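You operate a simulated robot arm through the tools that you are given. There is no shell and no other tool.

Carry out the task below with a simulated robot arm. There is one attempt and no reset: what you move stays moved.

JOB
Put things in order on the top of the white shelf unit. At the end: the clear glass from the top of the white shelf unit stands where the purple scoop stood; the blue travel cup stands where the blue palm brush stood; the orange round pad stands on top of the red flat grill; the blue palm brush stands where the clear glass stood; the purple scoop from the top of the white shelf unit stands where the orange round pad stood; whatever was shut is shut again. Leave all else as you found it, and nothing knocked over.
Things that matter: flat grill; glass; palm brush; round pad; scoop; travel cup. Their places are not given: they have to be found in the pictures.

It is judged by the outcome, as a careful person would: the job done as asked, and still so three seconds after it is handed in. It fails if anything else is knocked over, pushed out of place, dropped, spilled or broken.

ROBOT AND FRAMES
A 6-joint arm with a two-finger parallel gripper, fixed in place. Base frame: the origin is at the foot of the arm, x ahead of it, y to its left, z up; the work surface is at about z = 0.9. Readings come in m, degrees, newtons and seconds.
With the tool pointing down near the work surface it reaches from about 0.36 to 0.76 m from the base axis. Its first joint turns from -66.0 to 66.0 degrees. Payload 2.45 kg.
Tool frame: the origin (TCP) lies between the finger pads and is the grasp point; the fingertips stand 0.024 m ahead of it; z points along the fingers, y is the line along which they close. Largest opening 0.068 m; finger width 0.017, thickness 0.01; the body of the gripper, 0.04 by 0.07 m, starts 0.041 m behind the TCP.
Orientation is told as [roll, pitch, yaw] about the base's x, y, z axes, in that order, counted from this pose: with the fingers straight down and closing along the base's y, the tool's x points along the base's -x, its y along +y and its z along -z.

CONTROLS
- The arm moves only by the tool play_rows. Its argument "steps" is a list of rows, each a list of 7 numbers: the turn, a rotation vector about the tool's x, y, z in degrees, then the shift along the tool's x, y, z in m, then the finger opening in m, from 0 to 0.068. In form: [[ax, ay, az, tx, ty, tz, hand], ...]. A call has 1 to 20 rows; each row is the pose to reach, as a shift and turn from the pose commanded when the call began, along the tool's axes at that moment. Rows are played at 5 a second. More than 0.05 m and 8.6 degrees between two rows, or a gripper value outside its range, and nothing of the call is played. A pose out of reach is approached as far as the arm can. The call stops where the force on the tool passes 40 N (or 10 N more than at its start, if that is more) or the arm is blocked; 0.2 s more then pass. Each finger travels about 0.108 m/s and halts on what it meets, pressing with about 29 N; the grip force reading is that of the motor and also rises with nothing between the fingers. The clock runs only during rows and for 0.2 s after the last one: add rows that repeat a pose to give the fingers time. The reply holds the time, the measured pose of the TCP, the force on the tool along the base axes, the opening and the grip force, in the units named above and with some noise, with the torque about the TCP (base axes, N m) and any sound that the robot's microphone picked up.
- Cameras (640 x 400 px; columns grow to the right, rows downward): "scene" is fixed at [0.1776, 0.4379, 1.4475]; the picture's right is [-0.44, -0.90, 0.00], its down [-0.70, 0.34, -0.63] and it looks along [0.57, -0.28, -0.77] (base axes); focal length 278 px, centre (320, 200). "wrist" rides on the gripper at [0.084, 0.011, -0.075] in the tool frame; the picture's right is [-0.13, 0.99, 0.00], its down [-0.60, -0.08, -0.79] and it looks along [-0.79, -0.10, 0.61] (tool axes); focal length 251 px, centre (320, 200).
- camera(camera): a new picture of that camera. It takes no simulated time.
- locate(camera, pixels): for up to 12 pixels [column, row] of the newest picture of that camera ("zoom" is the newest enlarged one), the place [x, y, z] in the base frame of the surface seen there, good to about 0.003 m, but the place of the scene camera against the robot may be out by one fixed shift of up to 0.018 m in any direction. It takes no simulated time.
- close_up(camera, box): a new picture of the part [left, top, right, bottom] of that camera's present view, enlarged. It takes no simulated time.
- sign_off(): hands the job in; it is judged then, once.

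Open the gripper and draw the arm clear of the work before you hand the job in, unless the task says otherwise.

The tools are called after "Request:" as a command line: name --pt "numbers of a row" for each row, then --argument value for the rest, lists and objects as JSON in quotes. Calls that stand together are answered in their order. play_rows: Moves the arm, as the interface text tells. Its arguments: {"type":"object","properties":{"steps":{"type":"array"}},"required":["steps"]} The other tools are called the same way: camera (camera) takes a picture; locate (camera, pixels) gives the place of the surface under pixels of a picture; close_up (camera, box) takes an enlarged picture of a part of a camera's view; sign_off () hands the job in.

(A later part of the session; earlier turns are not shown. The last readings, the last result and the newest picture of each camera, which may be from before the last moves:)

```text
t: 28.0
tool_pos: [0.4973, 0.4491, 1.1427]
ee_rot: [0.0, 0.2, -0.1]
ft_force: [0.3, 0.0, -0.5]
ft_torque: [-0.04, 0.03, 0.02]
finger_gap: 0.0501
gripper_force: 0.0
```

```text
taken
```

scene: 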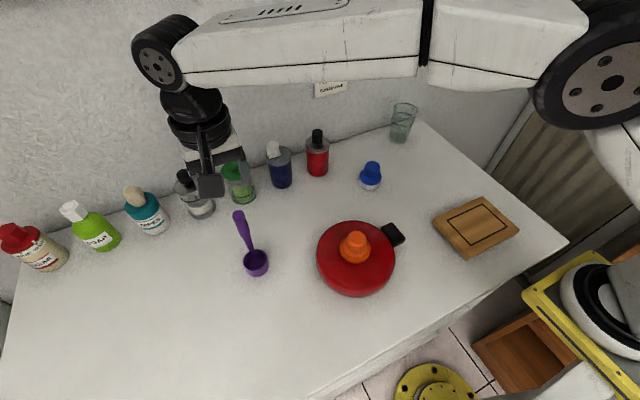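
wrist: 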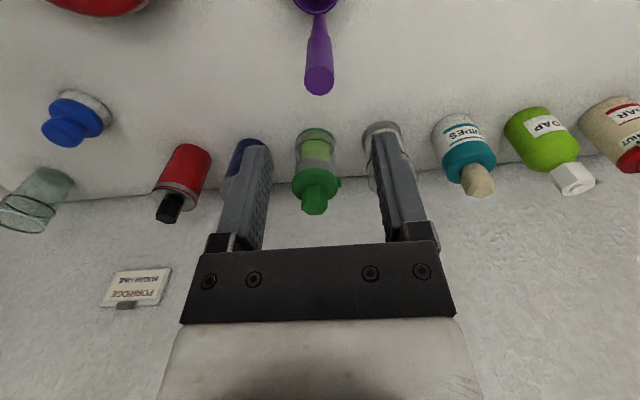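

The scoop stands at scene (256,262), where the pad was. Now the glass: I move right at this height to about (0.50, -0.07) and lower to z 1.10 for a frontal view of it.

Request:
play_rows --pt "0 0 0 0 -0.045 0 0.068" --pt "0 0 0 0 -0.09 0 0.068" --pt "0 0 0 0 -0.135 0 0.068" --pt "0 0 0 0 -0.18 0 0.068" --pt "0 0 0 0 -0.225 0 0.068" --pt "0 0 0 0 -0.27 0 0.068" --pt "0 0 0 0 -0.315 0 0.068" --pt "0 0 0 0 -0.36 0 0.068" --pt "0 0 0 0 -0.405 0 0.068" --pt "0 0 0 0 -0.45 0.01 0.068" --pt "0 0 0 0 -0.49 0.03 0.068" --pt "0 0 0 0 -0.519 0.043 0.068" --pt "0 0 0 0 -0.519 0.043 0.068"

Request:
camera --camera "wrist"

Request:
camera --camera "scene"

```text
t: 30.8
tool_pos: [0.4976, -0.0713, 1.099]
ee_rot: [0.0, 0.1, 0.0]
ft_force: [-0.9, -0.3, 0.5]
ft_torque: [0.02, -0.02, 0.0]
finger_gap: 0.0678
gripper_force: 0.1
```

```text
taken
```

wrist: 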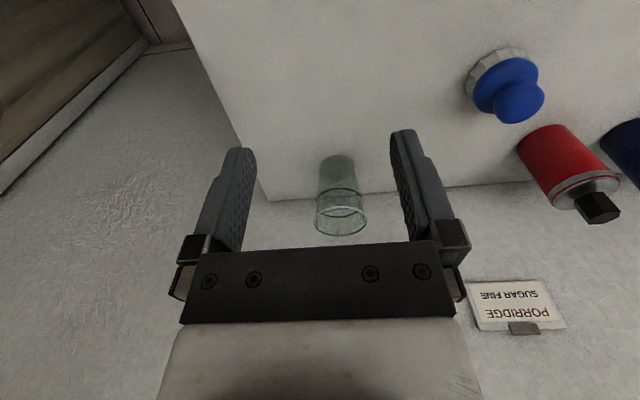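

```text
taken
```

scene: 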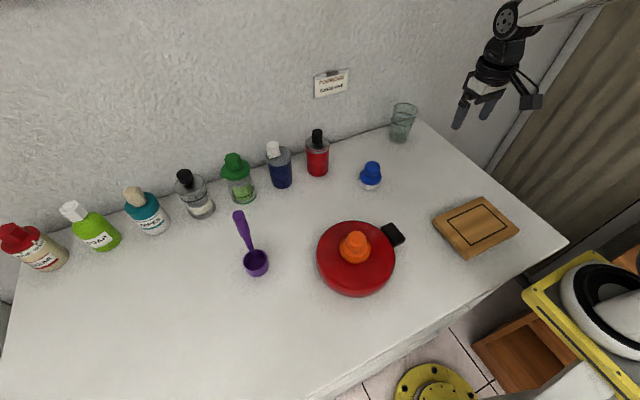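

The glass sits at wrist (340,195), framed between the fingers. I enlarge it from both cameras to measure its shape, since its rim may be wider than the gripper opens.

Request:
close_up --camera "scene" --box '[372, 94, 436, 150]'

Request:
close_up --camera "wrist" --box '[296, 148, 388, 242]'

```text
7.14 times, centred on (404, 122) of scene
```

zoom: 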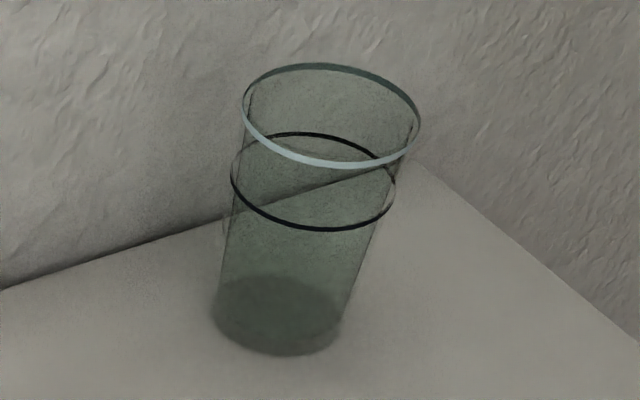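

```text
4.26 times, centred on (342, 195) of wrist
```

zoom: 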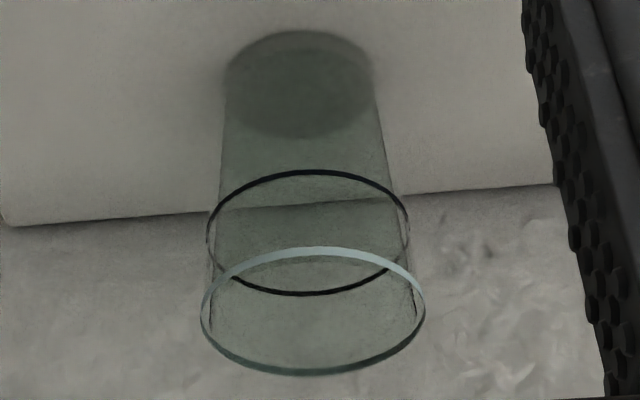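

The glass is a slightly tapered tumbler: I estimate the rim at about 0.068 m, the base at about 0.055 m and height 0.096 m. I locate several points on it and on the table next to it to pin down its centre.

Request:
locate --camera "zoom" --pixels '[[300, 85], [300, 40], [230, 80], [370, 80], [300, 132], [313, 252], [313, 372], [203, 312], [422, 312], [150, 85], [450, 85], [302, 175]]'

```text
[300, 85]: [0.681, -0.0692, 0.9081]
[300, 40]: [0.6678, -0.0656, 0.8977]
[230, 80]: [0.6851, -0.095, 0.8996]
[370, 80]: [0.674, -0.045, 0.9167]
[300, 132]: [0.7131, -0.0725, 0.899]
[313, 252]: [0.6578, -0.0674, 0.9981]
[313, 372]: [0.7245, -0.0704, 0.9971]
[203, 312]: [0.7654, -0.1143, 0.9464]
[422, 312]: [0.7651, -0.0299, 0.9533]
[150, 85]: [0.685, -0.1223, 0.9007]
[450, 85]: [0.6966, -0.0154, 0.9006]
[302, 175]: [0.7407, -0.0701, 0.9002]
```

The rim is seen at (0.6578, …) and (0.7245, …), z 0.998, so the glass centre is (0.691, -0.069) and its rim is about as wide as the full opening. I plan to pinch its +y wall with one finger inside, tilting the tool 4° to match the taper; first I hover above that wall.

Request:
play_rows --pt "1 0 0 -0.04 0.008 0 0.04" --pt "2 0 0 -0.085 0.016 0 0.04" --pt "3 0 0 -0.13 0.024 0 0.04" --pt "4 0 0 -0.17 0.032 0.01 0.04" --pt "4 0 0 -0.193 0.035 0.02 0.04" --pt "4 0 0 -0.193 0.035 0.02 0.04" --pt "4 0 0 -0.193 0.035 0.02 0.04"

Request:
camera --camera "wrist"

Request:
close_up --camera "scene" --box '[340, 50, 468, 150]'

```text
t: 32.4
tool_pos: [0.6906, -0.036, 1.0792]
ee_rot: [-3.9, 0.2, -0.1]
ft_force: [0.2, -0.1, 0.6]
ft_torque: [0.02, 0.02, 0.02]
finger_gap: 0.04
gripper_force: 0.1
```

```text
taken
```

wrist: 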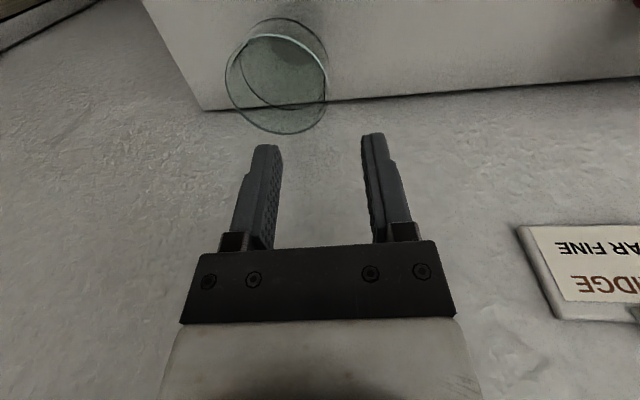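

```text
4.00 times, centred on (404, 100) of scene
```

zoom: 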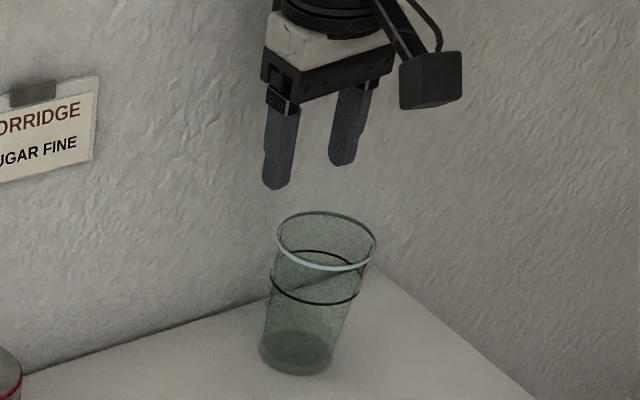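

The glass rim shows as an ellipse spanning columns 226–327 and rows 35–133. I locate rim points here to verify that the +y wall is where I expect before descending.

Request:
close_up --camera "wrist" --box '[212, 10, 340, 150]'

Request:
locate --camera "wrist" --pixels '[[326, 86], [325, 80], [324, 95], [275, 36], [260, 38], [290, 41], [283, 132], [270, 131], [227, 80], [300, 128], [316, 62], [312, 120]]'

```text
2.86 times, centred on (276, 80) of wrist
```

zoom: 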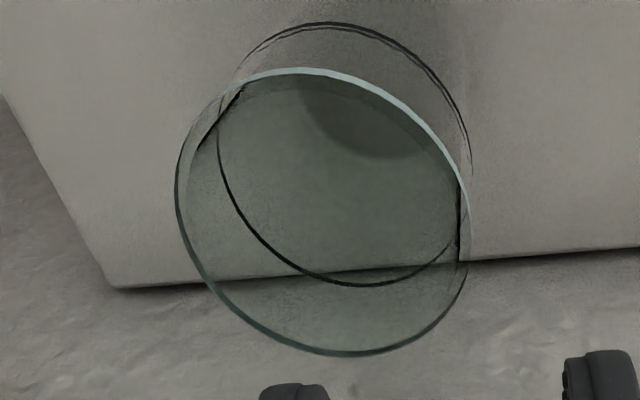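

```text
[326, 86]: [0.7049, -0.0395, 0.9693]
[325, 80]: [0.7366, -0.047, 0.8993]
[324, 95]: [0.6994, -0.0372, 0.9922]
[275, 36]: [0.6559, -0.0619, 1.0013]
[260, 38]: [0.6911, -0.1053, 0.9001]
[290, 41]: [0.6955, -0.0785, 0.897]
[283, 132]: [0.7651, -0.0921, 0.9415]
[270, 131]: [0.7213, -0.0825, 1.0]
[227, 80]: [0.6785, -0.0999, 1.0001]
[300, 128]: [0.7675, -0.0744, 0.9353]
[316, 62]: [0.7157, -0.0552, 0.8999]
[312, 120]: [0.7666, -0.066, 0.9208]
```

Rim points fit a circle centred (0.690, -0.0685), radius about 0.034, so the +y wall is at y about -0.036, matching my TCP. I descend vertically until the fingertips are just above the rim and look.

Request:
play_rows --pt "0 0 0 0 0.0014 0.01995 0.04" --pt "0 0 0 0 0.00279 0.0399 0.04" --pt "0 0 0 0 0.00363 0.05188 0.04" --pt "0 0 0 0 0.00363 0.05188 0.04"

Request:
camera --camera "wrist"

Request:
close_up --camera "scene" --box '[352, 60, 452, 150]'

```text
t: 33.4
tool_pos: [0.6906, -0.035, 1.0262]
ee_rot: [-4.0, 0.1, -0.1]
ft_force: [0.9, 0.1, -0.3]
ft_torque: [-0.02, 0.0, -0.01]
finger_gap: 0.0401
gripper_force: 0.1
```

```text
taken
```

wrist: 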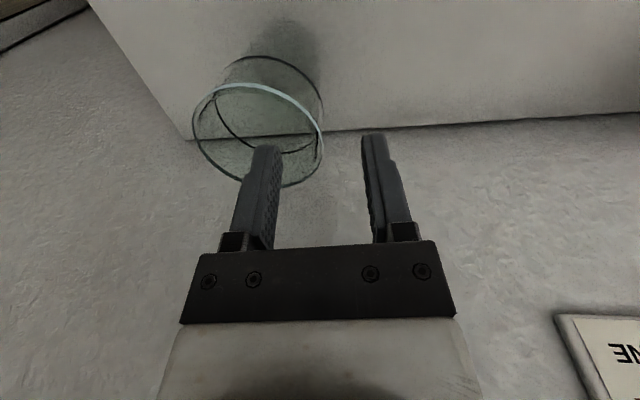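

```text
4.44 times, centred on (402, 105) of scene
```

zoom: 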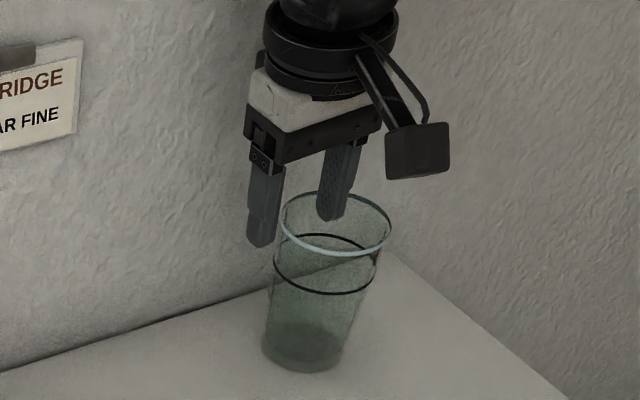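

The left finger is over the inside of the rim and the right one outside it. I creep down 8 mm to see whether the finger enters freely.

Request:
play_rows --pt "0 0 0 0 0.00014 0.002 0.04" --pt "0 0 0 0 0.00028 0.004 0.04" --pt "0 0 0 0 0.00042 0.006 0.04" --pt "0 0 0 0 0.00056 0.008 0.04"

```text
t: 34.4
tool_pos: [0.6898, -0.0365, 1.017]
ee_rot: [-4.0, 0.1, -0.1]
ft_force: [0.1, 0.5, -0.4]
ft_torque: [0.02, 0.02, 0.0]
finger_gap: 0.0398
gripper_force: 0.0
```

No resistance with the tips about 5 mm below the rim, so the glass is hollow. I continue down 21 mm to TCP z about 0.997 in modest steps.

Request:
play_rows --pt "0 0 0 0 0.00035 0.005 0.04" --pt "0 0 0 0 0.0007 0.01 0.04" --pt "0 0 0 0 0.00105 0.015 0.04" --pt "0 0 0 0 0.00147 0.021 0.04" --pt "0 0 0 0 0.00147 0.021 0.04"

Request:
camera --camera "wrist"

Request:
close_up --camera "scene" --box '[352, 60, 452, 150]'

```text
t: 35.6
tool_pos: [0.6905, -0.0356, 0.9971]
ee_rot: [-4.0, 0.0, -0.1]
ft_force: [-0.1, -0.4, 0.2]
ft_torque: [-0.03, 0.03, 0.03]
finger_gap: 0.04
gripper_force: 0.0
```

```text
taken
```

wrist: 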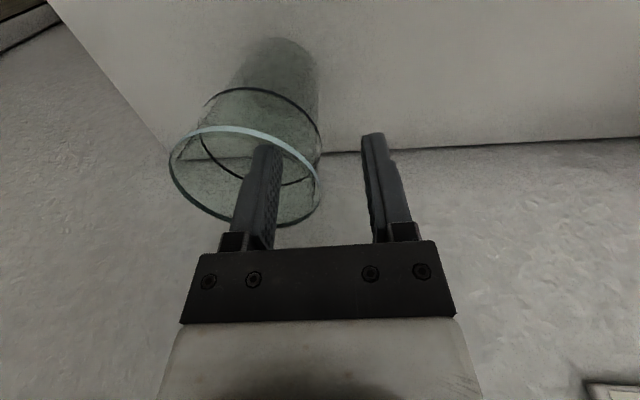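

```text
4.44 times, centred on (402, 105) of scene
```

zoom: 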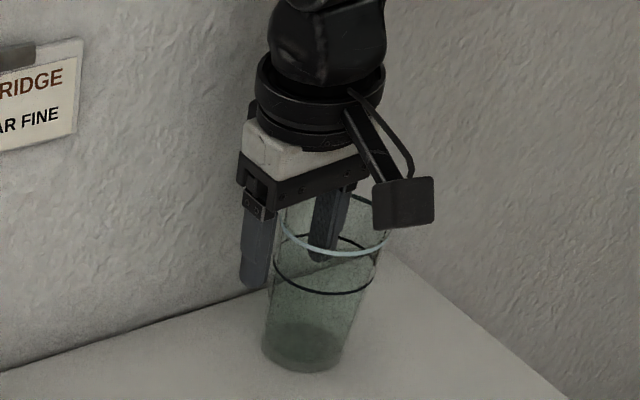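

The +y rim edge is at (319,183), exactly where the TCP projects, so the wall is centred between the fingers. I close gently in steps.

Request:
play_rows --pt "0 0 0 0 0 0 0.03" --pt "0 0 0 0 0 0 0.02" --pt "0 0 0 0 0 0 0.012" --pt "0 0 0 0 0 0 0.006" --pt "0 0 0 0 0 0 0.003" --pt "0 0 0 0 0 0 0.0" --pt "0 0 0 0 0 0 0.0"

Request:
camera --camera "wrist"

Request:
close_up --camera "scene" --box '[352, 60, 452, 150]'

```text
t: 37.2
tool_pos: [0.6899, -0.0357, 0.9963]
ee_rot: [-4.0, 0.1, -0.1]
ft_force: [-0.1, -0.3, 1.0]
ft_torque: [0.04, 0.05, -0.02]
finger_gap: 0.0064
gripper_force: 28.7
```

```text
taken
```

wrist: 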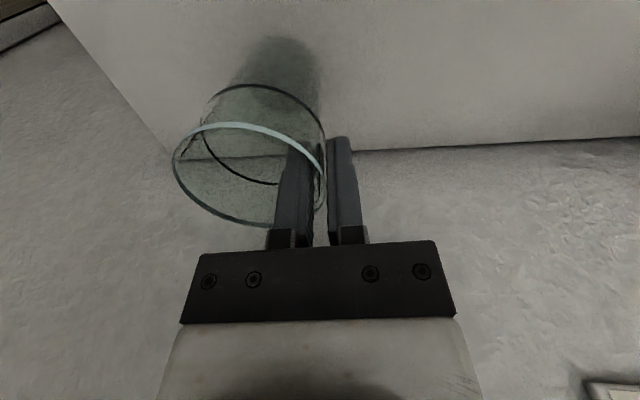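

```text
4.44 times, centred on (402, 105) of scene
```

zoom: 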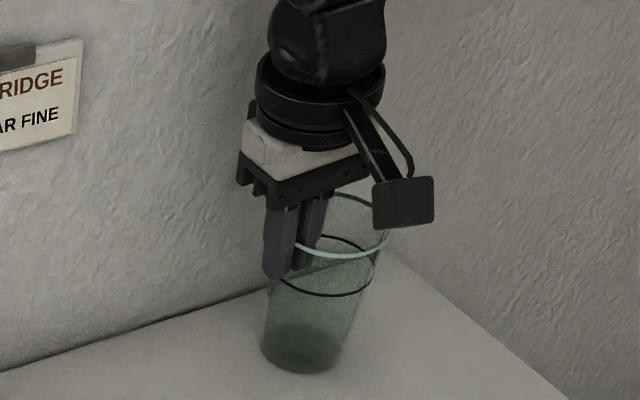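

The wall is pinched at 0.0064 m with 28.7 N. I lift slowly straight up, 30 mm, and check how the glass hangs.

Request:
play_rows --pt "0 0 0 0 -0.00014 -0.002 0.0" --pt "0 0 0 0 -0.00035 -0.005 0.0" --pt "0 0 0 0 -0.0007 -0.01 0.0" --pt "0 0 0 0 -0.00105 -0.015 0.0" --pt "0 0 0 0 -0.0014 -0.02 0.0" --pt "0 0 0 0 -0.0021 -0.03 0.0" --pt "0 0 0 0 -0.0021 -0.03 0.0"

Request:
camera --camera "wrist"

Request:
close_up --camera "scene" --box '[352, 60, 452, 150]'

```text
t: 38.8
tool_pos: [0.6902, -0.035, 1.0278]
ee_rot: [-4.1, 0.1, -0.2]
ft_force: [0.4, -0.5, -1.7]
ft_torque: [0.04, 0.0, -0.03]
finger_gap: 0.0064
gripper_force: 29.1
```

```text
taken
```

wrist: 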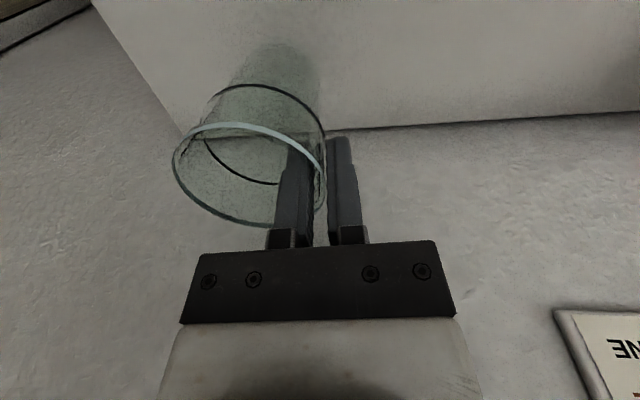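

```text
4.44 times, centred on (402, 105) of scene
```

zoom: 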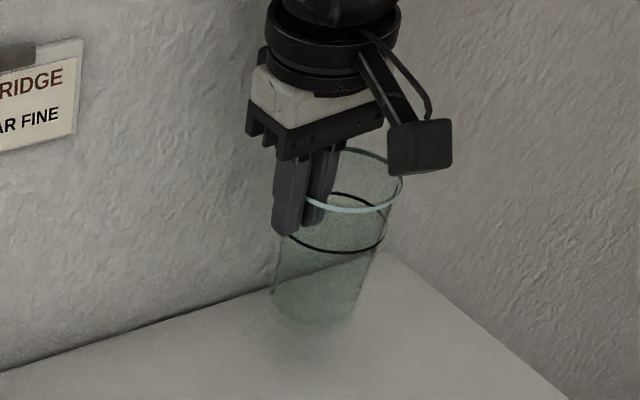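

The glass hangs straight from the pinch. I carry it 0.1675 m back towards the robot to the scoop's old spot at this height.

Request:
play_rows --pt "0 0 0 0.01 0 0 0.0" --pt "0 0 0 0.03 0 0 0.0" --pt "0 0 0 0.06 0 0 0.0" --pt "0 0 0 0.09 -0.001 0 0.0" --pt "0 0 0 0.12 -0.001 0 0.0" --pt "0 0 0 0.145 -0.002 0 0.0" --pt "0 0 0 0.16 -0.002 0 0.0" --pt "0 0 0 0.1675 -0.002 0 0.0" --pt "0 0 0 0.1675 -0.002 0 0.0" --pt "0 0 0 0.1675 -0.002 0 0.0"

Request:
camera --camera "wrist"

Request:
camera --camera "scene"

```text
t: 41.0
tool_pos: [0.523, -0.0371, 1.0277]
ee_rot: [-4.1, 0.1, 0.0]
ft_force: [-0.7, -0.2, -1.2]
ft_torque: [0.06, 0.02, 0.04]
finger_gap: 0.0065
gripper_force: 28.6
```

```text
taken
```

wrist: 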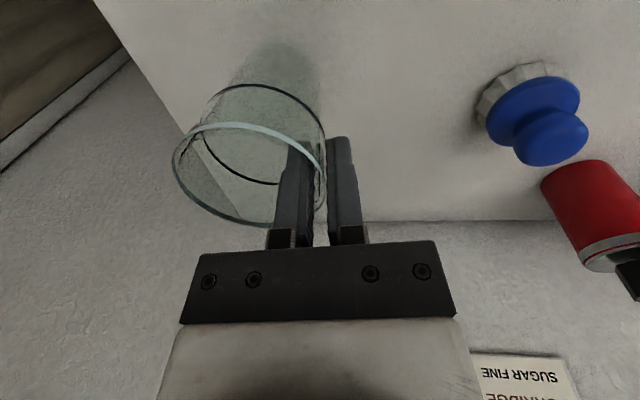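

```text
taken
```

scene: 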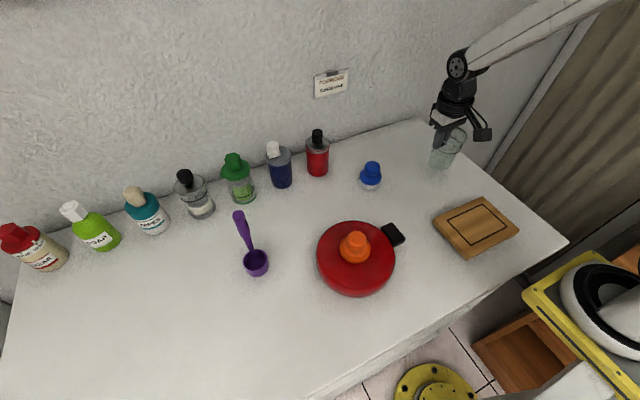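

The glass is over the scoop's old spot. I lower it 27 mm, then continue in 1 mm steps until I feel the table.

Request:
play_rows --pt "0 0 0 0 0.0007 0.01 0.0" --pt "0 0 0 0 0.0014 0.02 0.0" --pt "0 0 0 0 0.0018 0.025 0.0" --pt "0 0 0 0 0.0019 0.027 0.0" --pt "0 0 0 0 0.0019 0.027 0.0"

Request:
play_rows --pt "0 0 0 0 7e-05 0.001 0.0" --pt "0 0 0 0 0.00014 0.002 0.0" --pt "0 0 0 0 0.00014 0.002 0.0"

```text
t: 42.2
tool_pos: [0.5233, -0.0382, 1.0007]
ee_rot: [-4.1, 0.2, -0.1]
ft_force: [-0.6, -0.3, -0.6]
ft_torque: [0.04, -0.02, 0.02]
finger_gap: 0.0067
gripper_force: 29.3
```

```text
t: 43.0
tool_pos: [0.5217, -0.0374, 0.9985]
ee_rot: [-4.0, 0.2, -0.2]
ft_force: [0.2, -0.4, -1.5]
ft_torque: [0.06, -0.02, -0.01]
finger_gap: 0.0064
gripper_force: 29.6
```

No contact yet at z 0.9985 (it was gripped at about 0.9963). I lower a further 2 mm in fine steps.

Request:
play_rows --pt "0 0 0 0 5e-05 0.0007 0.0" --pt "0 0 0 0 0.0001 0.0014 0.0" --pt "0 0 0 0 0.0001 0.0014 0.0"

```text
t: 43.8
tool_pos: [0.5234, -0.0367, 0.9968]
ee_rot: [-4.0, 0.2, -0.1]
ft_force: [-0.1, -0.1, -1.0]
ft_torque: [0.04, -0.02, -0.02]
finger_gap: 0.0064
gripper_force: 28.9
```

Still hanging, about -1 N. I lower another 1.4 mm.

Request:
play_rows --pt "0 0 0 0 5e-05 0.0007 0.0" --pt "0 0 0 0 0.0001 0.0014 0.0" --pt "0 0 0 0 0.0001 0.0014 0.0"

Request:
close_up --camera "scene" --box '[390, 90, 500, 200]'

```text
t: 44.6
tool_pos: [0.5231, -0.038, 0.9963]
ee_rot: [-4.0, -0.1, -0.1]
ft_force: [-5.8, 2.0, 17.7]
ft_torque: [0.21, 0.51, -0.05]
finger_gap: 0.0068
gripper_force: 28.8
```

```text
3.64 times, centred on (445, 145) of scene
```

zoom: 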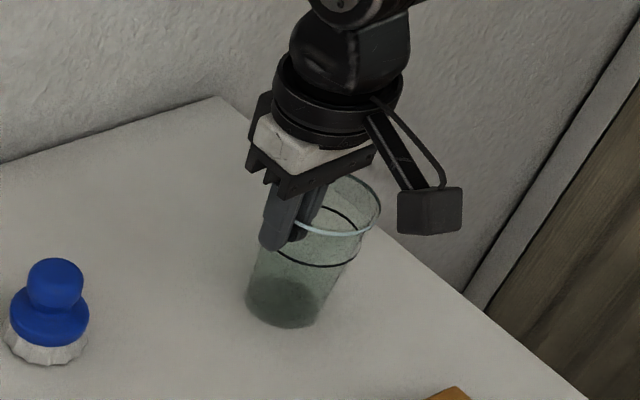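

Contact at 17.7 N. I relieve 1 mm, open to 0.036 m (both fingers clear of the wall), and rise straight out.

Request:
play_rows --pt "0 0 0 0 -5e-05 -0.0007 0.0" --pt "0 0 0 0 -7e-05 -0.001 0.0" --pt "0 0 0 0 -7e-05 -0.001 0.01" --pt "0 0 0 0 -7e-05 -0.001 0.02" --pt "0 0 0 0 -7e-05 -0.001 0.036" --pt "0 0 0 0 -7e-05 -0.001 0.036" --pt "0 0 0 0 -7e-05 -0.001 0.036"

Request:
camera --camera "wrist"

```text
t: 46.2
tool_pos: [0.5241, -0.0364, 0.9966]
ee_rot: [-4.1, 0.0, -0.1]
ft_force: [-0.6, -1.5, -0.4]
ft_torque: [-0.02, -0.02, 0.01]
finger_gap: 0.0359
gripper_force: 0.0
```

```text
taken
```

wrist: 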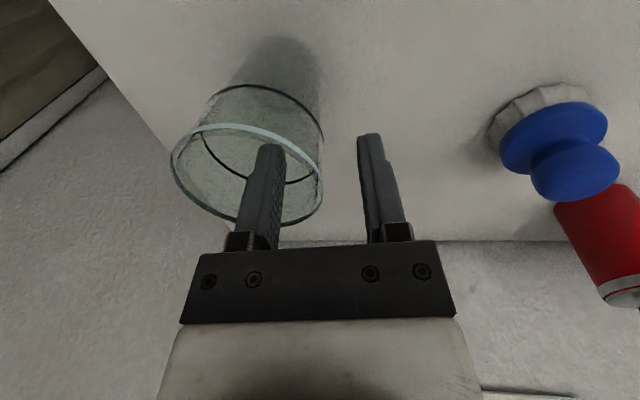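

Both fingers are clear of the wall and the glass stands. I rise vertically 0.10 m, then level the tool.

Request:
play_rows --pt "0 0 0 0 -0.0014 -0.02 0.036" --pt "0 0 0 0 -0.0028 -0.04 0.036" --pt "0 0 0 0 -0.0049 -0.07 0.036" --pt "0 0 0 0 -0.007 -0.1 0.036" --pt "-2 0 0 0.02 0 -0.1 0.036" --pt "-4 0 0 0.04 0.02 -0.1 0.05" --pt "-4 0 0 0.07 0.055 -0.1 0.06" --pt "-4 0 0 0.095 0.095 -0.1 0.06" --pt "-4 0 0 0.12 0.135 -0.1 0.06" --pt "-4 0 0 0.12 0.155 -0.1 0.06" --pt "-4 0 0 0.12 0.155 -0.1 0.06"

Request:
camera --camera "wrist"

Request:
camera --camera "scene"

```text
t: 48.6
tool_pos: [0.4037, 0.1239, 1.0836]
ee_rot: [0.0, 0.2, -0.1]
ft_force: [0.2, 0.5, 0.0]
ft_torque: [0.03, 0.01, -0.01]
finger_gap: 0.06
gripper_force: 0.1
```

```text
taken
```

wrist: 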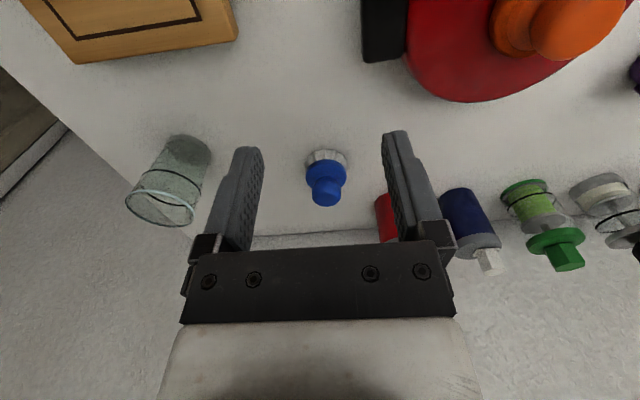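

```text
taken
```

scene: 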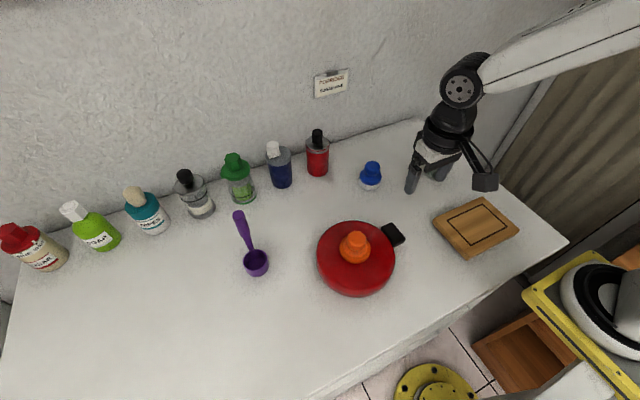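

The glass stands upright at its new place, wrist (170,180). The brush is at wrist (327,178) between the fingers; I enlarge it and locate knob and bristle base.

Request:
close_up --camera "wrist" --box '[280, 135, 376, 220]'

Request:
locate --camera "zoom" --pixels '[[320, 270], [320, 235], [320, 310], [265, 270], [375, 270], [320, 180], [320, 130], [240, 180], [405, 180], [320, 85], [235, 120], [410, 120]]'

```text
4.71 times, centred on (328, 178) of wrist
```

zoom: 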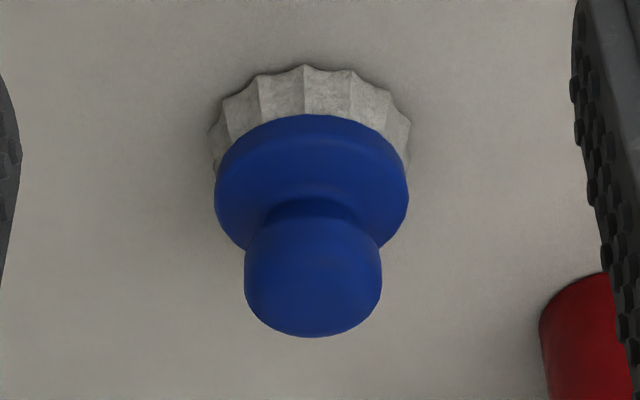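

```text
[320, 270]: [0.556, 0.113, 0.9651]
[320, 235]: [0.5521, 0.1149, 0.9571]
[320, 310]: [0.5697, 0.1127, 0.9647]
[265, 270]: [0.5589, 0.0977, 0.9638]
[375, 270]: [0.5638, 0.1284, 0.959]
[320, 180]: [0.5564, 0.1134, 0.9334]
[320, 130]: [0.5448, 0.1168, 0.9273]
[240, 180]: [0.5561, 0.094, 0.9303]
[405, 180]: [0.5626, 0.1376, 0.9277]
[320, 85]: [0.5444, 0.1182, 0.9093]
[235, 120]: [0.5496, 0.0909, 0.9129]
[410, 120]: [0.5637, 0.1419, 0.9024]
```

The brush is centred near (0.569, 0.114) with knob top at z 0.965. I hover over it at z 1.045 and check the knob centring.

Request:
play_rows --pt "0 0 0 -0.04 -0.002 0 0.06" --pt "0 0 0 -0.08 -0.005 0 0.06" --pt "0 0 0 -0.12 -0.008 0.01 0.06" --pt "0 0 0 -0.155 -0.01 0.03 0.06" --pt "0 0 0 -0.164 -0.01 0.039 0.06" --pt "0 0 0 -0.164 -0.01 0.039 0.06" --pt "0 0 0 -0.164 -0.01 0.039 0.06"

Request:
camera --camera "wrist"

Request:
close_up --camera "wrist" --box '[260, 0, 388, 130]'

```text
t: 50.2
tool_pos: [0.5672, 0.115, 1.0465]
ee_rot: [0.0, 0.2, 0.0]
ft_force: [-0.2, -1.1, 0.2]
ft_torque: [0.04, -0.01, 0.01]
finger_gap: 0.0601
gripper_force: 0.0
```

```text
taken
```

wrist: 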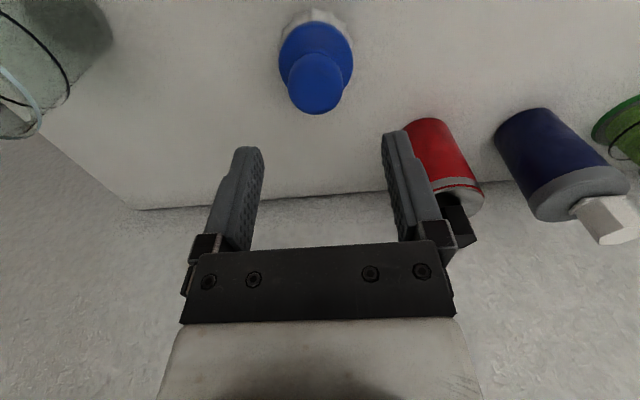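

```text
3.08 times, centred on (324, 65) of wrist
```

zoom: 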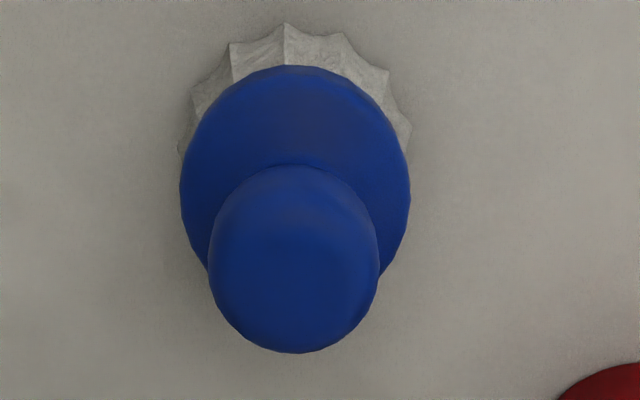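

The knob top's centre is about 4 px left of the TCP's projection (320,89). I locate its edges to get the correction.

Request:
locate --camera "zoom" --pixels '[[295, 275], [215, 265], [375, 265], [295, 345], [295, 185], [185, 190], [408, 190], [290, 75], [185, 140], [408, 135], [285, 30]]'

```text
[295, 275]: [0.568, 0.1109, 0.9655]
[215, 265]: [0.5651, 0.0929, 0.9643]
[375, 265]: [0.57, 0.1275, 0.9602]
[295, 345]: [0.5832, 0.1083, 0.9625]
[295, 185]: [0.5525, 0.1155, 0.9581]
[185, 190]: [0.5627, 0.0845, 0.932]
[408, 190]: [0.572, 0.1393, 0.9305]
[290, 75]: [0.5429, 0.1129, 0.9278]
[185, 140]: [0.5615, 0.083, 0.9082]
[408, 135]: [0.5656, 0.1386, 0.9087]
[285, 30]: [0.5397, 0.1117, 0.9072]
```

The brush's knob centre is about (0.568, 0.1115), so I shift -3 mm in y, descend to TCP z about 0.962 and close on the knob.

Request:
play_rows --pt "0 0 0 0 -0.0032 0.03 0.062" --pt "0 0 0 -0.0005 -0.0032 0.06 0.062" --pt "0 0 0 -0.0005 -0.0032 0.08 0.062" --pt "0 0 0 -0.0005 -0.0032 0.0845 0.062" --pt "0 0 0 -0.0005 -0.0032 0.0845 0.062" --pt "0 0 0 -0.0005 -0.0032 0.0845 0.045" --pt "0 0 0 -0.0005 -0.0032 0.0845 0.03" --pt "0 0 0 -0.0005 -0.0032 0.0845 0.02" --pt "0 0 0 -0.0005 -0.0032 0.0845 0.02"

Request:
camera --camera "wrist"

```text
t: 52.2
tool_pos: [0.5675, 0.1109, 0.9608]
ee_rot: [-0.1, 0.3, -0.1]
ft_force: [-0.9, 0.0, -0.5]
ft_torque: [-0.01, 0.0, 0.01]
finger_gap: 0.0371
gripper_force: 29.6
```

```text
taken
```

wrist: 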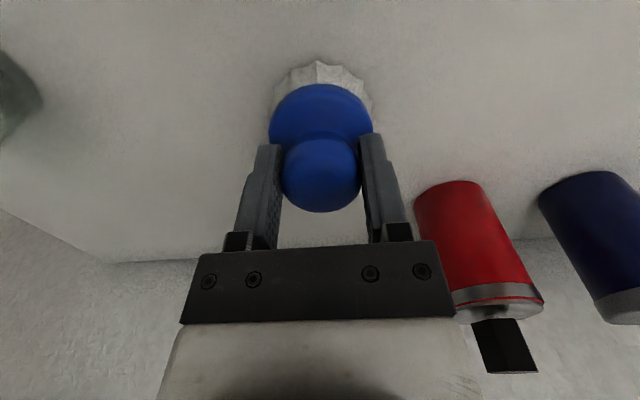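

The knob is gripped at 0.037 m. I lift 0.12 m, then carry the brush to above the glass's old place (0.6905, -0.0685), well clear of the glass's new spot.

Request:
play_rows --pt "0 0 0 0 0 -0.015 0.02" --pt "0 0 0 0 0 -0.045 0.02" --pt "0 0 0 0 0 -0.085 0.02" --pt "0 0 0 0 0 -0.12 0.02" --pt "0 0 0 -0.022 -0.033 -0.12 0.02" --pt "0 0 0 -0.046 -0.068 -0.12 0.02" --pt "0 0 0 -0.07 -0.103 -0.12 0.02" --pt "0 0 0 -0.094 -0.138 -0.12 0.02" --pt "0 0 0 -0.115 -0.169 -0.12 0.02" --pt "0 0 0 -0.1225 -0.18 -0.12 0.02" --pt "0 0 0 -0.1225 -0.18 -0.12 0.02" --pt "0 0 0 -0.1225 -0.18 -0.12 0.02"

Request:
camera --camera "wrist"

Request:
camera --camera "scene"

```text
t: 54.8
tool_pos: [0.6886, -0.0666, 1.0822]
ee_rot: [0.1, 0.2, -0.1]
ft_force: [-0.1, 0.0, -0.9]
ft_torque: [-0.03, -0.01, 0.0]
finger_gap: 0.037
gripper_force: 28.9
```

```text
taken
```

wrist: 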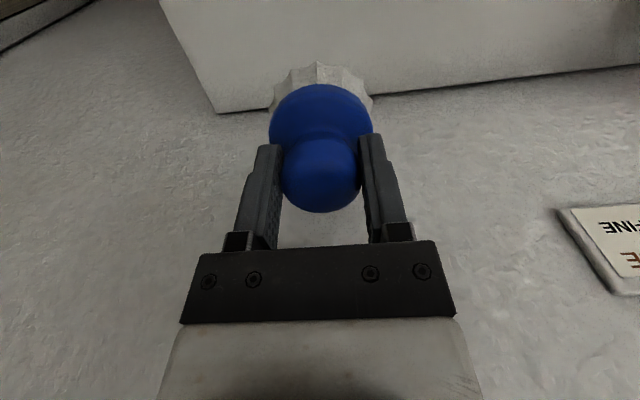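

```text
taken
```

scene: 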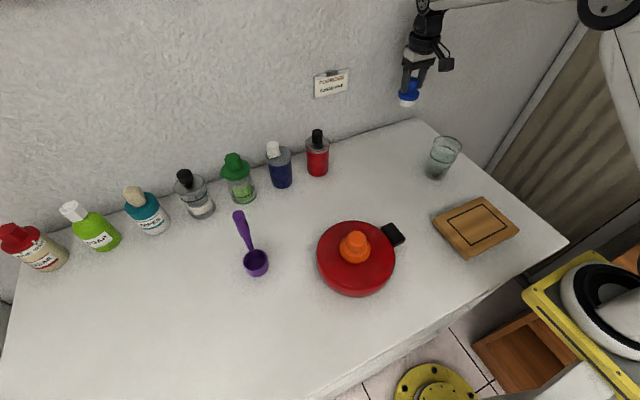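

The brush is above the glass's old spot and the glass stands upright at scene (443,158). I lower 0.116 m, to just above the table.

Request:
play_rows --pt "0 0 0 -0.001 -0.001 0.03 0.02" --pt "0 0 0 -0.001 -0.001 0.06 0.02" --pt "0 0 0 -0.001 -0.001 0.09 0.02" --pt "0 0 0 -0.001 -0.001 0.108 0.02" --pt "0 0 0 -0.001 -0.001 0.116 0.02" --pt "0 0 0 -0.001 -0.001 0.116 0.02"

Request:
play_rows --pt "0 0 0 0 0 0.001 0.02" --pt "0 0 0 0 0 0.002 0.02" --pt "0 0 0 0 0 0.002 0.02"

```text
t: 56.2
tool_pos: [0.6912, -0.0698, 0.9662]
ee_rot: [0.1, 0.1, -0.1]
ft_force: [-0.4, 0.1, -0.4]
ft_torque: [0.01, -0.01, -0.03]
finger_gap: 0.037
gripper_force: 29.2
```

```text
t: 57.0
tool_pos: [0.6919, -0.0697, 0.9642]
ee_rot: [-0.1, 0.2, 0.0]
ft_force: [0.4, -0.9, -1.5]
ft_torque: [-0.01, 0.0, 0.0]
finger_gap: 0.0369
gripper_force: 28.7
```

No contact yet. I lower a further 1.5 mm in fine steps.

Request:
play_rows --pt "0 0 0 0 0 0.0008 0.02" --pt "0 0 0 0 0 0.0015 0.02" --pt "0 0 0 0 0 0.0015 0.02"

```text
t: 57.8
tool_pos: [0.6907, -0.0703, 0.9621]
ee_rot: [-0.1, 0.2, -0.1]
ft_force: [-0.1, 0.8, -0.5]
ft_torque: [0.03, -0.02, -0.01]
finger_gap: 0.0368
gripper_force: 29.3
```

Still free at 0.962. Another 1.5 mm down.

Request:
play_rows --pt "0 0 0 0 0 0.0008 0.02" --pt "0 0 0 0 0 0.0015 0.02" --pt "0 0 0 0 0 0.0015 0.02"

```text
t: 58.6
tool_pos: [0.6917, -0.0703, 0.9631]
ee_rot: [0.1, 0.1, -0.1]
ft_force: [-0.7, 0.3, 3.4]
ft_torque: [0.06, 0.07, -0.02]
finger_gap: 0.0368
gripper_force: 28.6
```

The force has turned to +3.4 N, so the brush touches the table. I open the fingers and rise straight up.

Request:
play_rows --pt "0 0 0 0 0 0 0.03" --pt "0 0 0 0 0 0 0.045" --pt "0 0 0 0 0 0 0.06" --pt "0 0 0 0 0 0 0.062" --pt "0 0 0 0 0 -0.02 0.062" --pt "0 0 0 0 0 -0.05 0.062" --pt "0 0 0 0 0 -0.09 0.062" --pt "0 0 0 0 0 -0.13 0.062" --pt "0 0 0 0 0 -0.15 0.062" --pt "0 0 0 0 0 -0.15 0.062"

Request:
camera --camera "wrist"

Request:
camera --camera "scene"

```text
t: 60.8
tool_pos: [0.69, -0.071, 1.1099]
ee_rot: [0.0, 0.1, -0.2]
ft_force: [0.1, -0.6, -0.9]
ft_torque: [-0.04, 0.03, -0.01]
finger_gap: 0.0622
gripper_force: 0.0
```

```text
taken
```

wrist: 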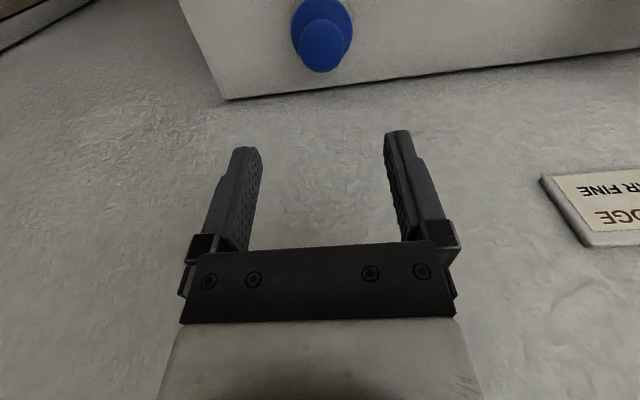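

```text
taken
```

scene: 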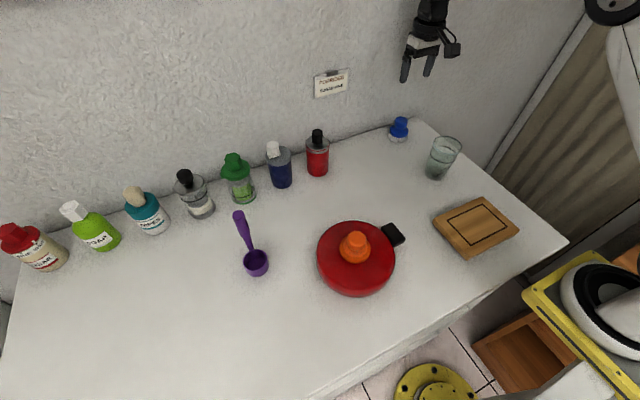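

The brush stands at scene (399,130), where the glass was. Last is the travel cup: I move to a viewing pose at about (0.47, 0.31, 1.13).

Request:
play_rows --pt "0 0 0 0.025 0.03 -0.01 0.068" --pt "0 0 0 0.05 0.065 -0.02 0.068" --pt "0 0 0 0.073 0.103 -0.02 0.068" --pt "0 0 0 0.096 0.14 -0.02 0.068" --pt "0 0 0 0.12 0.18 -0.02 0.068" --pt "0 0 0 0.143 0.22 -0.02 0.068" --pt "0 0 0 0.166 0.26 -0.02 0.068" --pt "0 0 0 0.19 0.3 -0.02 0.068" --pt "0 0 0 0.21 0.34 -0.02 0.068" --pt "0 0 0 0.22 0.38 -0.02 0.068" --pt "0 0 0 0.22 0.38 -0.02 0.068" --pt "0 0 0 0.22 0.38 -0.02 0.068"

Request:
camera --camera "wrist"

Request:
close_up --camera "wrist" --box '[256, 120, 384, 245]'

```text
t: 63.4
tool_pos: [0.4705, 0.31, 1.1305]
ee_rot: [0.0, 0.2, -0.2]
ft_force: [-0.7, 0.4, 0.2]
ft_torque: [0.02, -0.03, -0.01]
finger_gap: 0.0681
gripper_force: 0.0
```

```text
taken
```

wrist: 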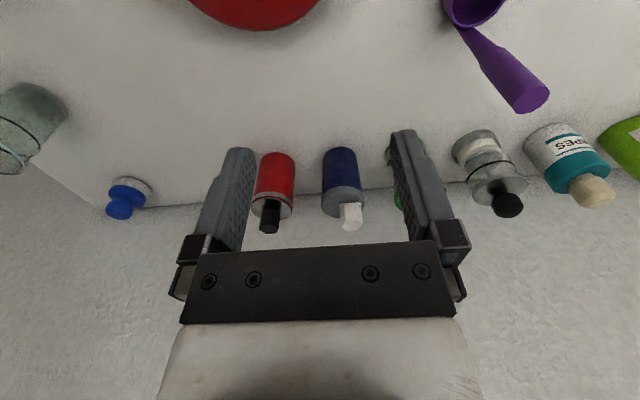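

```text
3.20 times, centred on (320, 182) of wrist
```

zoom: 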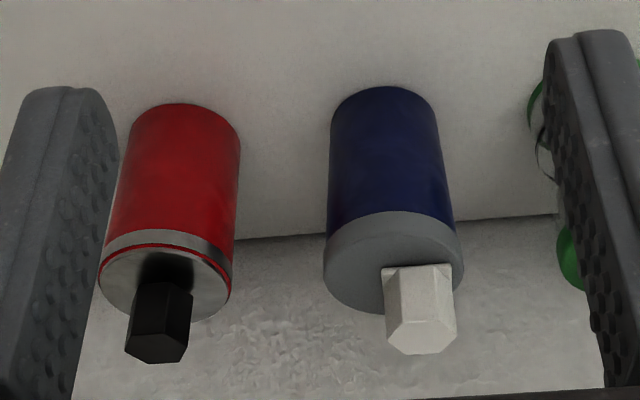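

The cup has a grey lid at zoom (392,260) with an off-centre white spout at (418,305). I locate lid edges, body edges and spout.

Request:
locate --camera "zoom" --pixels '[[382, 95], [336, 160], [436, 160], [385, 160], [328, 262], [460, 255], [390, 225], [385, 245], [350, 290], [418, 280], [425, 340], [370, 310]]'

```text
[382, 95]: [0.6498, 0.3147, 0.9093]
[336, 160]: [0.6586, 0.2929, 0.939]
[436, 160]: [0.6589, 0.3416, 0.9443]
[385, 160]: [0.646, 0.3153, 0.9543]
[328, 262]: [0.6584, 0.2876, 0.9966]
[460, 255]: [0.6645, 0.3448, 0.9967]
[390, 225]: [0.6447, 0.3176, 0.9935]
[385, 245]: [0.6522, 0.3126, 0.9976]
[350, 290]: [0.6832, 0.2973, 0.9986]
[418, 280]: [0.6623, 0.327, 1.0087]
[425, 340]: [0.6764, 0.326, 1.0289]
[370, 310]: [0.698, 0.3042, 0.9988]
```

Lid: centre about (0.673, 0.3165), 0.058 m wide, top at z 0.998, spout top 1.029; body about 0.054 m wide. It fits between the open fingers, so I hover over it at z 1.10 and check alignment.

Request:
play_rows --pt "0 0 0 -0.04 0.001 0 0.068" --pt "0 0 0 -0.08 0.003 0 0.068" --pt "0 0 0 -0.12 0.004 0 0.068" --pt "0 0 0 -0.16 0.005 0.01 0.068" --pt "0 0 0 -0.195 0.006 0.02 0.068" --pt "0 0 0 -0.202 0.0065 0.03 0.068" --pt "0 0 0 -0.202 0.0065 0.03 0.068" --pt "0 0 0 -0.202 0.0065 0.03 0.068"

Request:
camera --camera "wrist"

Request:
close_up --camera "scene" --box '[200, 50, 360, 210]'

```text
t: 65.2
tool_pos: [0.6748, 0.317, 1.1011]
ee_rot: [0.0, 0.1, -0.1]
ft_force: [0.6, -0.1, 0.0]
ft_torque: [0.02, 0.0, 0.0]
finger_gap: 0.0681
gripper_force: 0.0
```

```text
taken
```

wrist: 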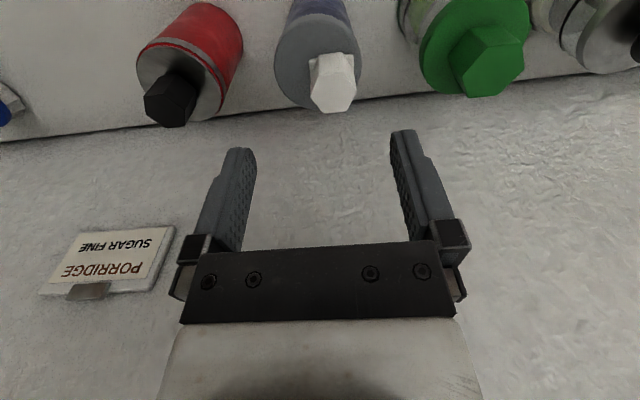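

```text
2.50 times, centred on (280, 130) of scene
```

zoom: 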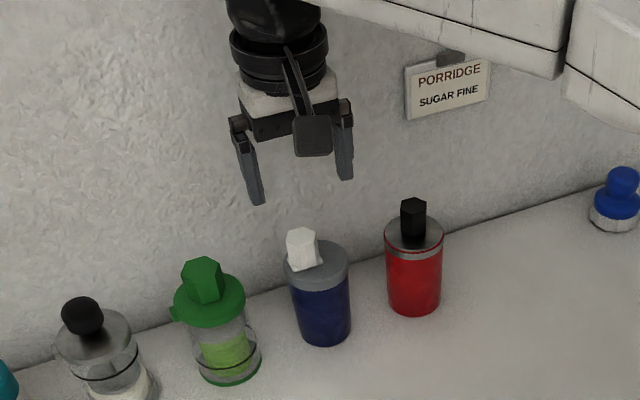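

The lid spans columns 274–362 in the wrist view. I enlarge and locate its rim in this view to fix the centre.

Request:
close_up --camera "wrist" --box '[250, 0, 400, 120]'

Request:
locate --camera "wrist" --pixels '[[279, 60], [358, 47], [318, 20], [295, 25], [340, 25], [300, 100], [288, 90], [318, 45], [335, 92], [320, 80], [353, 80], [335, 65]]'

```text
3.33 times, centred on (325, 60) of wrist
```

zoom: 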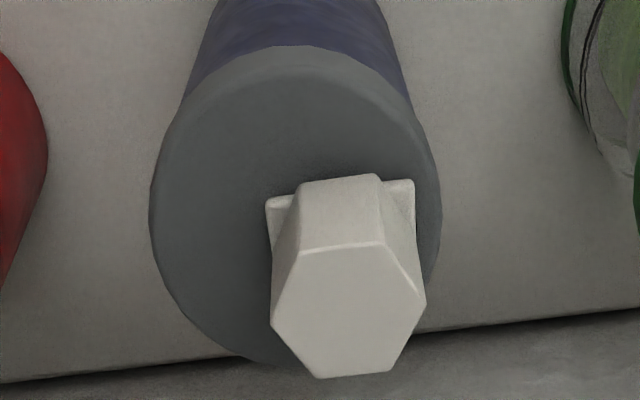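

```text
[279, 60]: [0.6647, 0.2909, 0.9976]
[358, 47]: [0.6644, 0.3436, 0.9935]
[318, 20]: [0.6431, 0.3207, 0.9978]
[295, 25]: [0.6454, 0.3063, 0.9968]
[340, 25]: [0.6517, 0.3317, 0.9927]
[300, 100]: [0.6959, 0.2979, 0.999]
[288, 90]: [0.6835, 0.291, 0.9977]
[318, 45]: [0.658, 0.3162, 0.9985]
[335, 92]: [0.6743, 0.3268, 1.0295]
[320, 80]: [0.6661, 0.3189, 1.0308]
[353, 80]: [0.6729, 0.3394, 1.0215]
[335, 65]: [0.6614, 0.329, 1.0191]
```

The lid centre is (0.672, 0.317), matching the TCP. I descend to z 1.03 (tips just above lid level) and check the side clearances.

Request:
play_rows --pt "0 0 0 0 0 0.025 0.068" --pt "0 0 0 0 0 0.05 0.068" --pt "0 0 0 0 0 0.07 0.068" --pt "0 0 0 0 0 0.07 0.068"

Request:
camera --camera "wrist"

Request:
close_up --camera "scene" --box '[220, 80, 340, 200]'

```text
t: 66.2
tool_pos: [0.6739, 0.3152, 1.0297]
ee_rot: [0.1, 0.2, -0.1]
ft_force: [-0.7, -0.7, -0.3]
ft_torque: [0.0, -0.02, 0.02]
finger_gap: 0.0681
gripper_force: 0.1
```

```text
taken
```

wrist: 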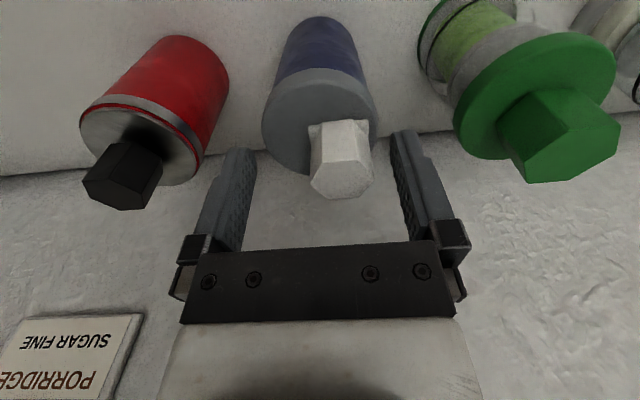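

```text
3.33 times, centred on (280, 140) of scene
```

zoom: 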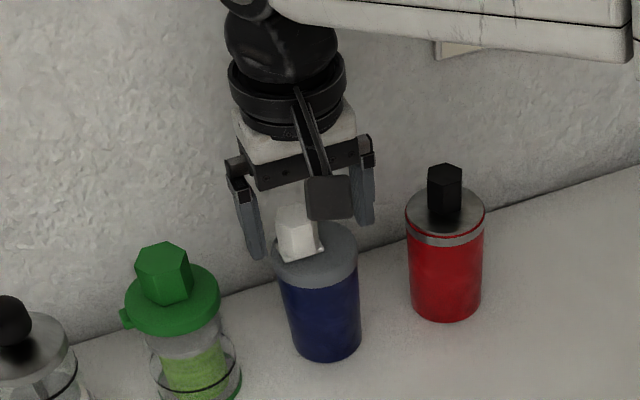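

The lid (cols 262–377) is centred between the fingertips. I descend the remaining 33 mm to TCP z about 0.997, slowly.

Request:
play_rows --pt "0 0 0 0 0.0005 0.008 0.068" --pt "0 0 0 0 0.0005 0.016 0.068" --pt "0 0 0 0 0.0005 0.024 0.068" --pt "0 0 0 0 0.0005 0.03 0.068" --pt "0 0 0 0 0.0005 0.033 0.068" --pt "0 0 0 0 0.0005 0.033 0.068"

Request:
camera --camera "wrist"

Request:
close_up --camera "scene" --box '[220, 80, 340, 200]'

```text
t: 67.6
tool_pos: [0.6733, 0.3168, 0.9983]
ee_rot: [0.1, 0.0, -0.1]
ft_force: [-0.3, 0.6, 0.5]
ft_torque: [-0.01, -0.01, 0.03]
finger_gap: 0.0681
gripper_force: 0.1
```

```text
taken
```

wrist: 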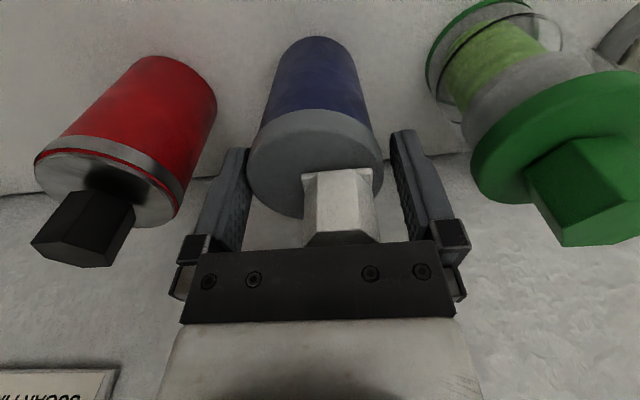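

```text
3.33 times, centred on (280, 140) of scene
```

zoom: 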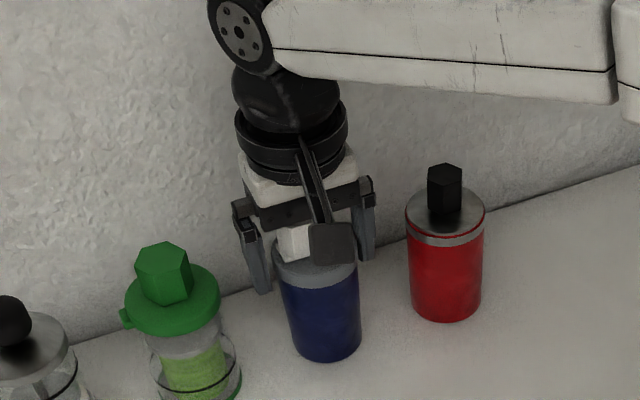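

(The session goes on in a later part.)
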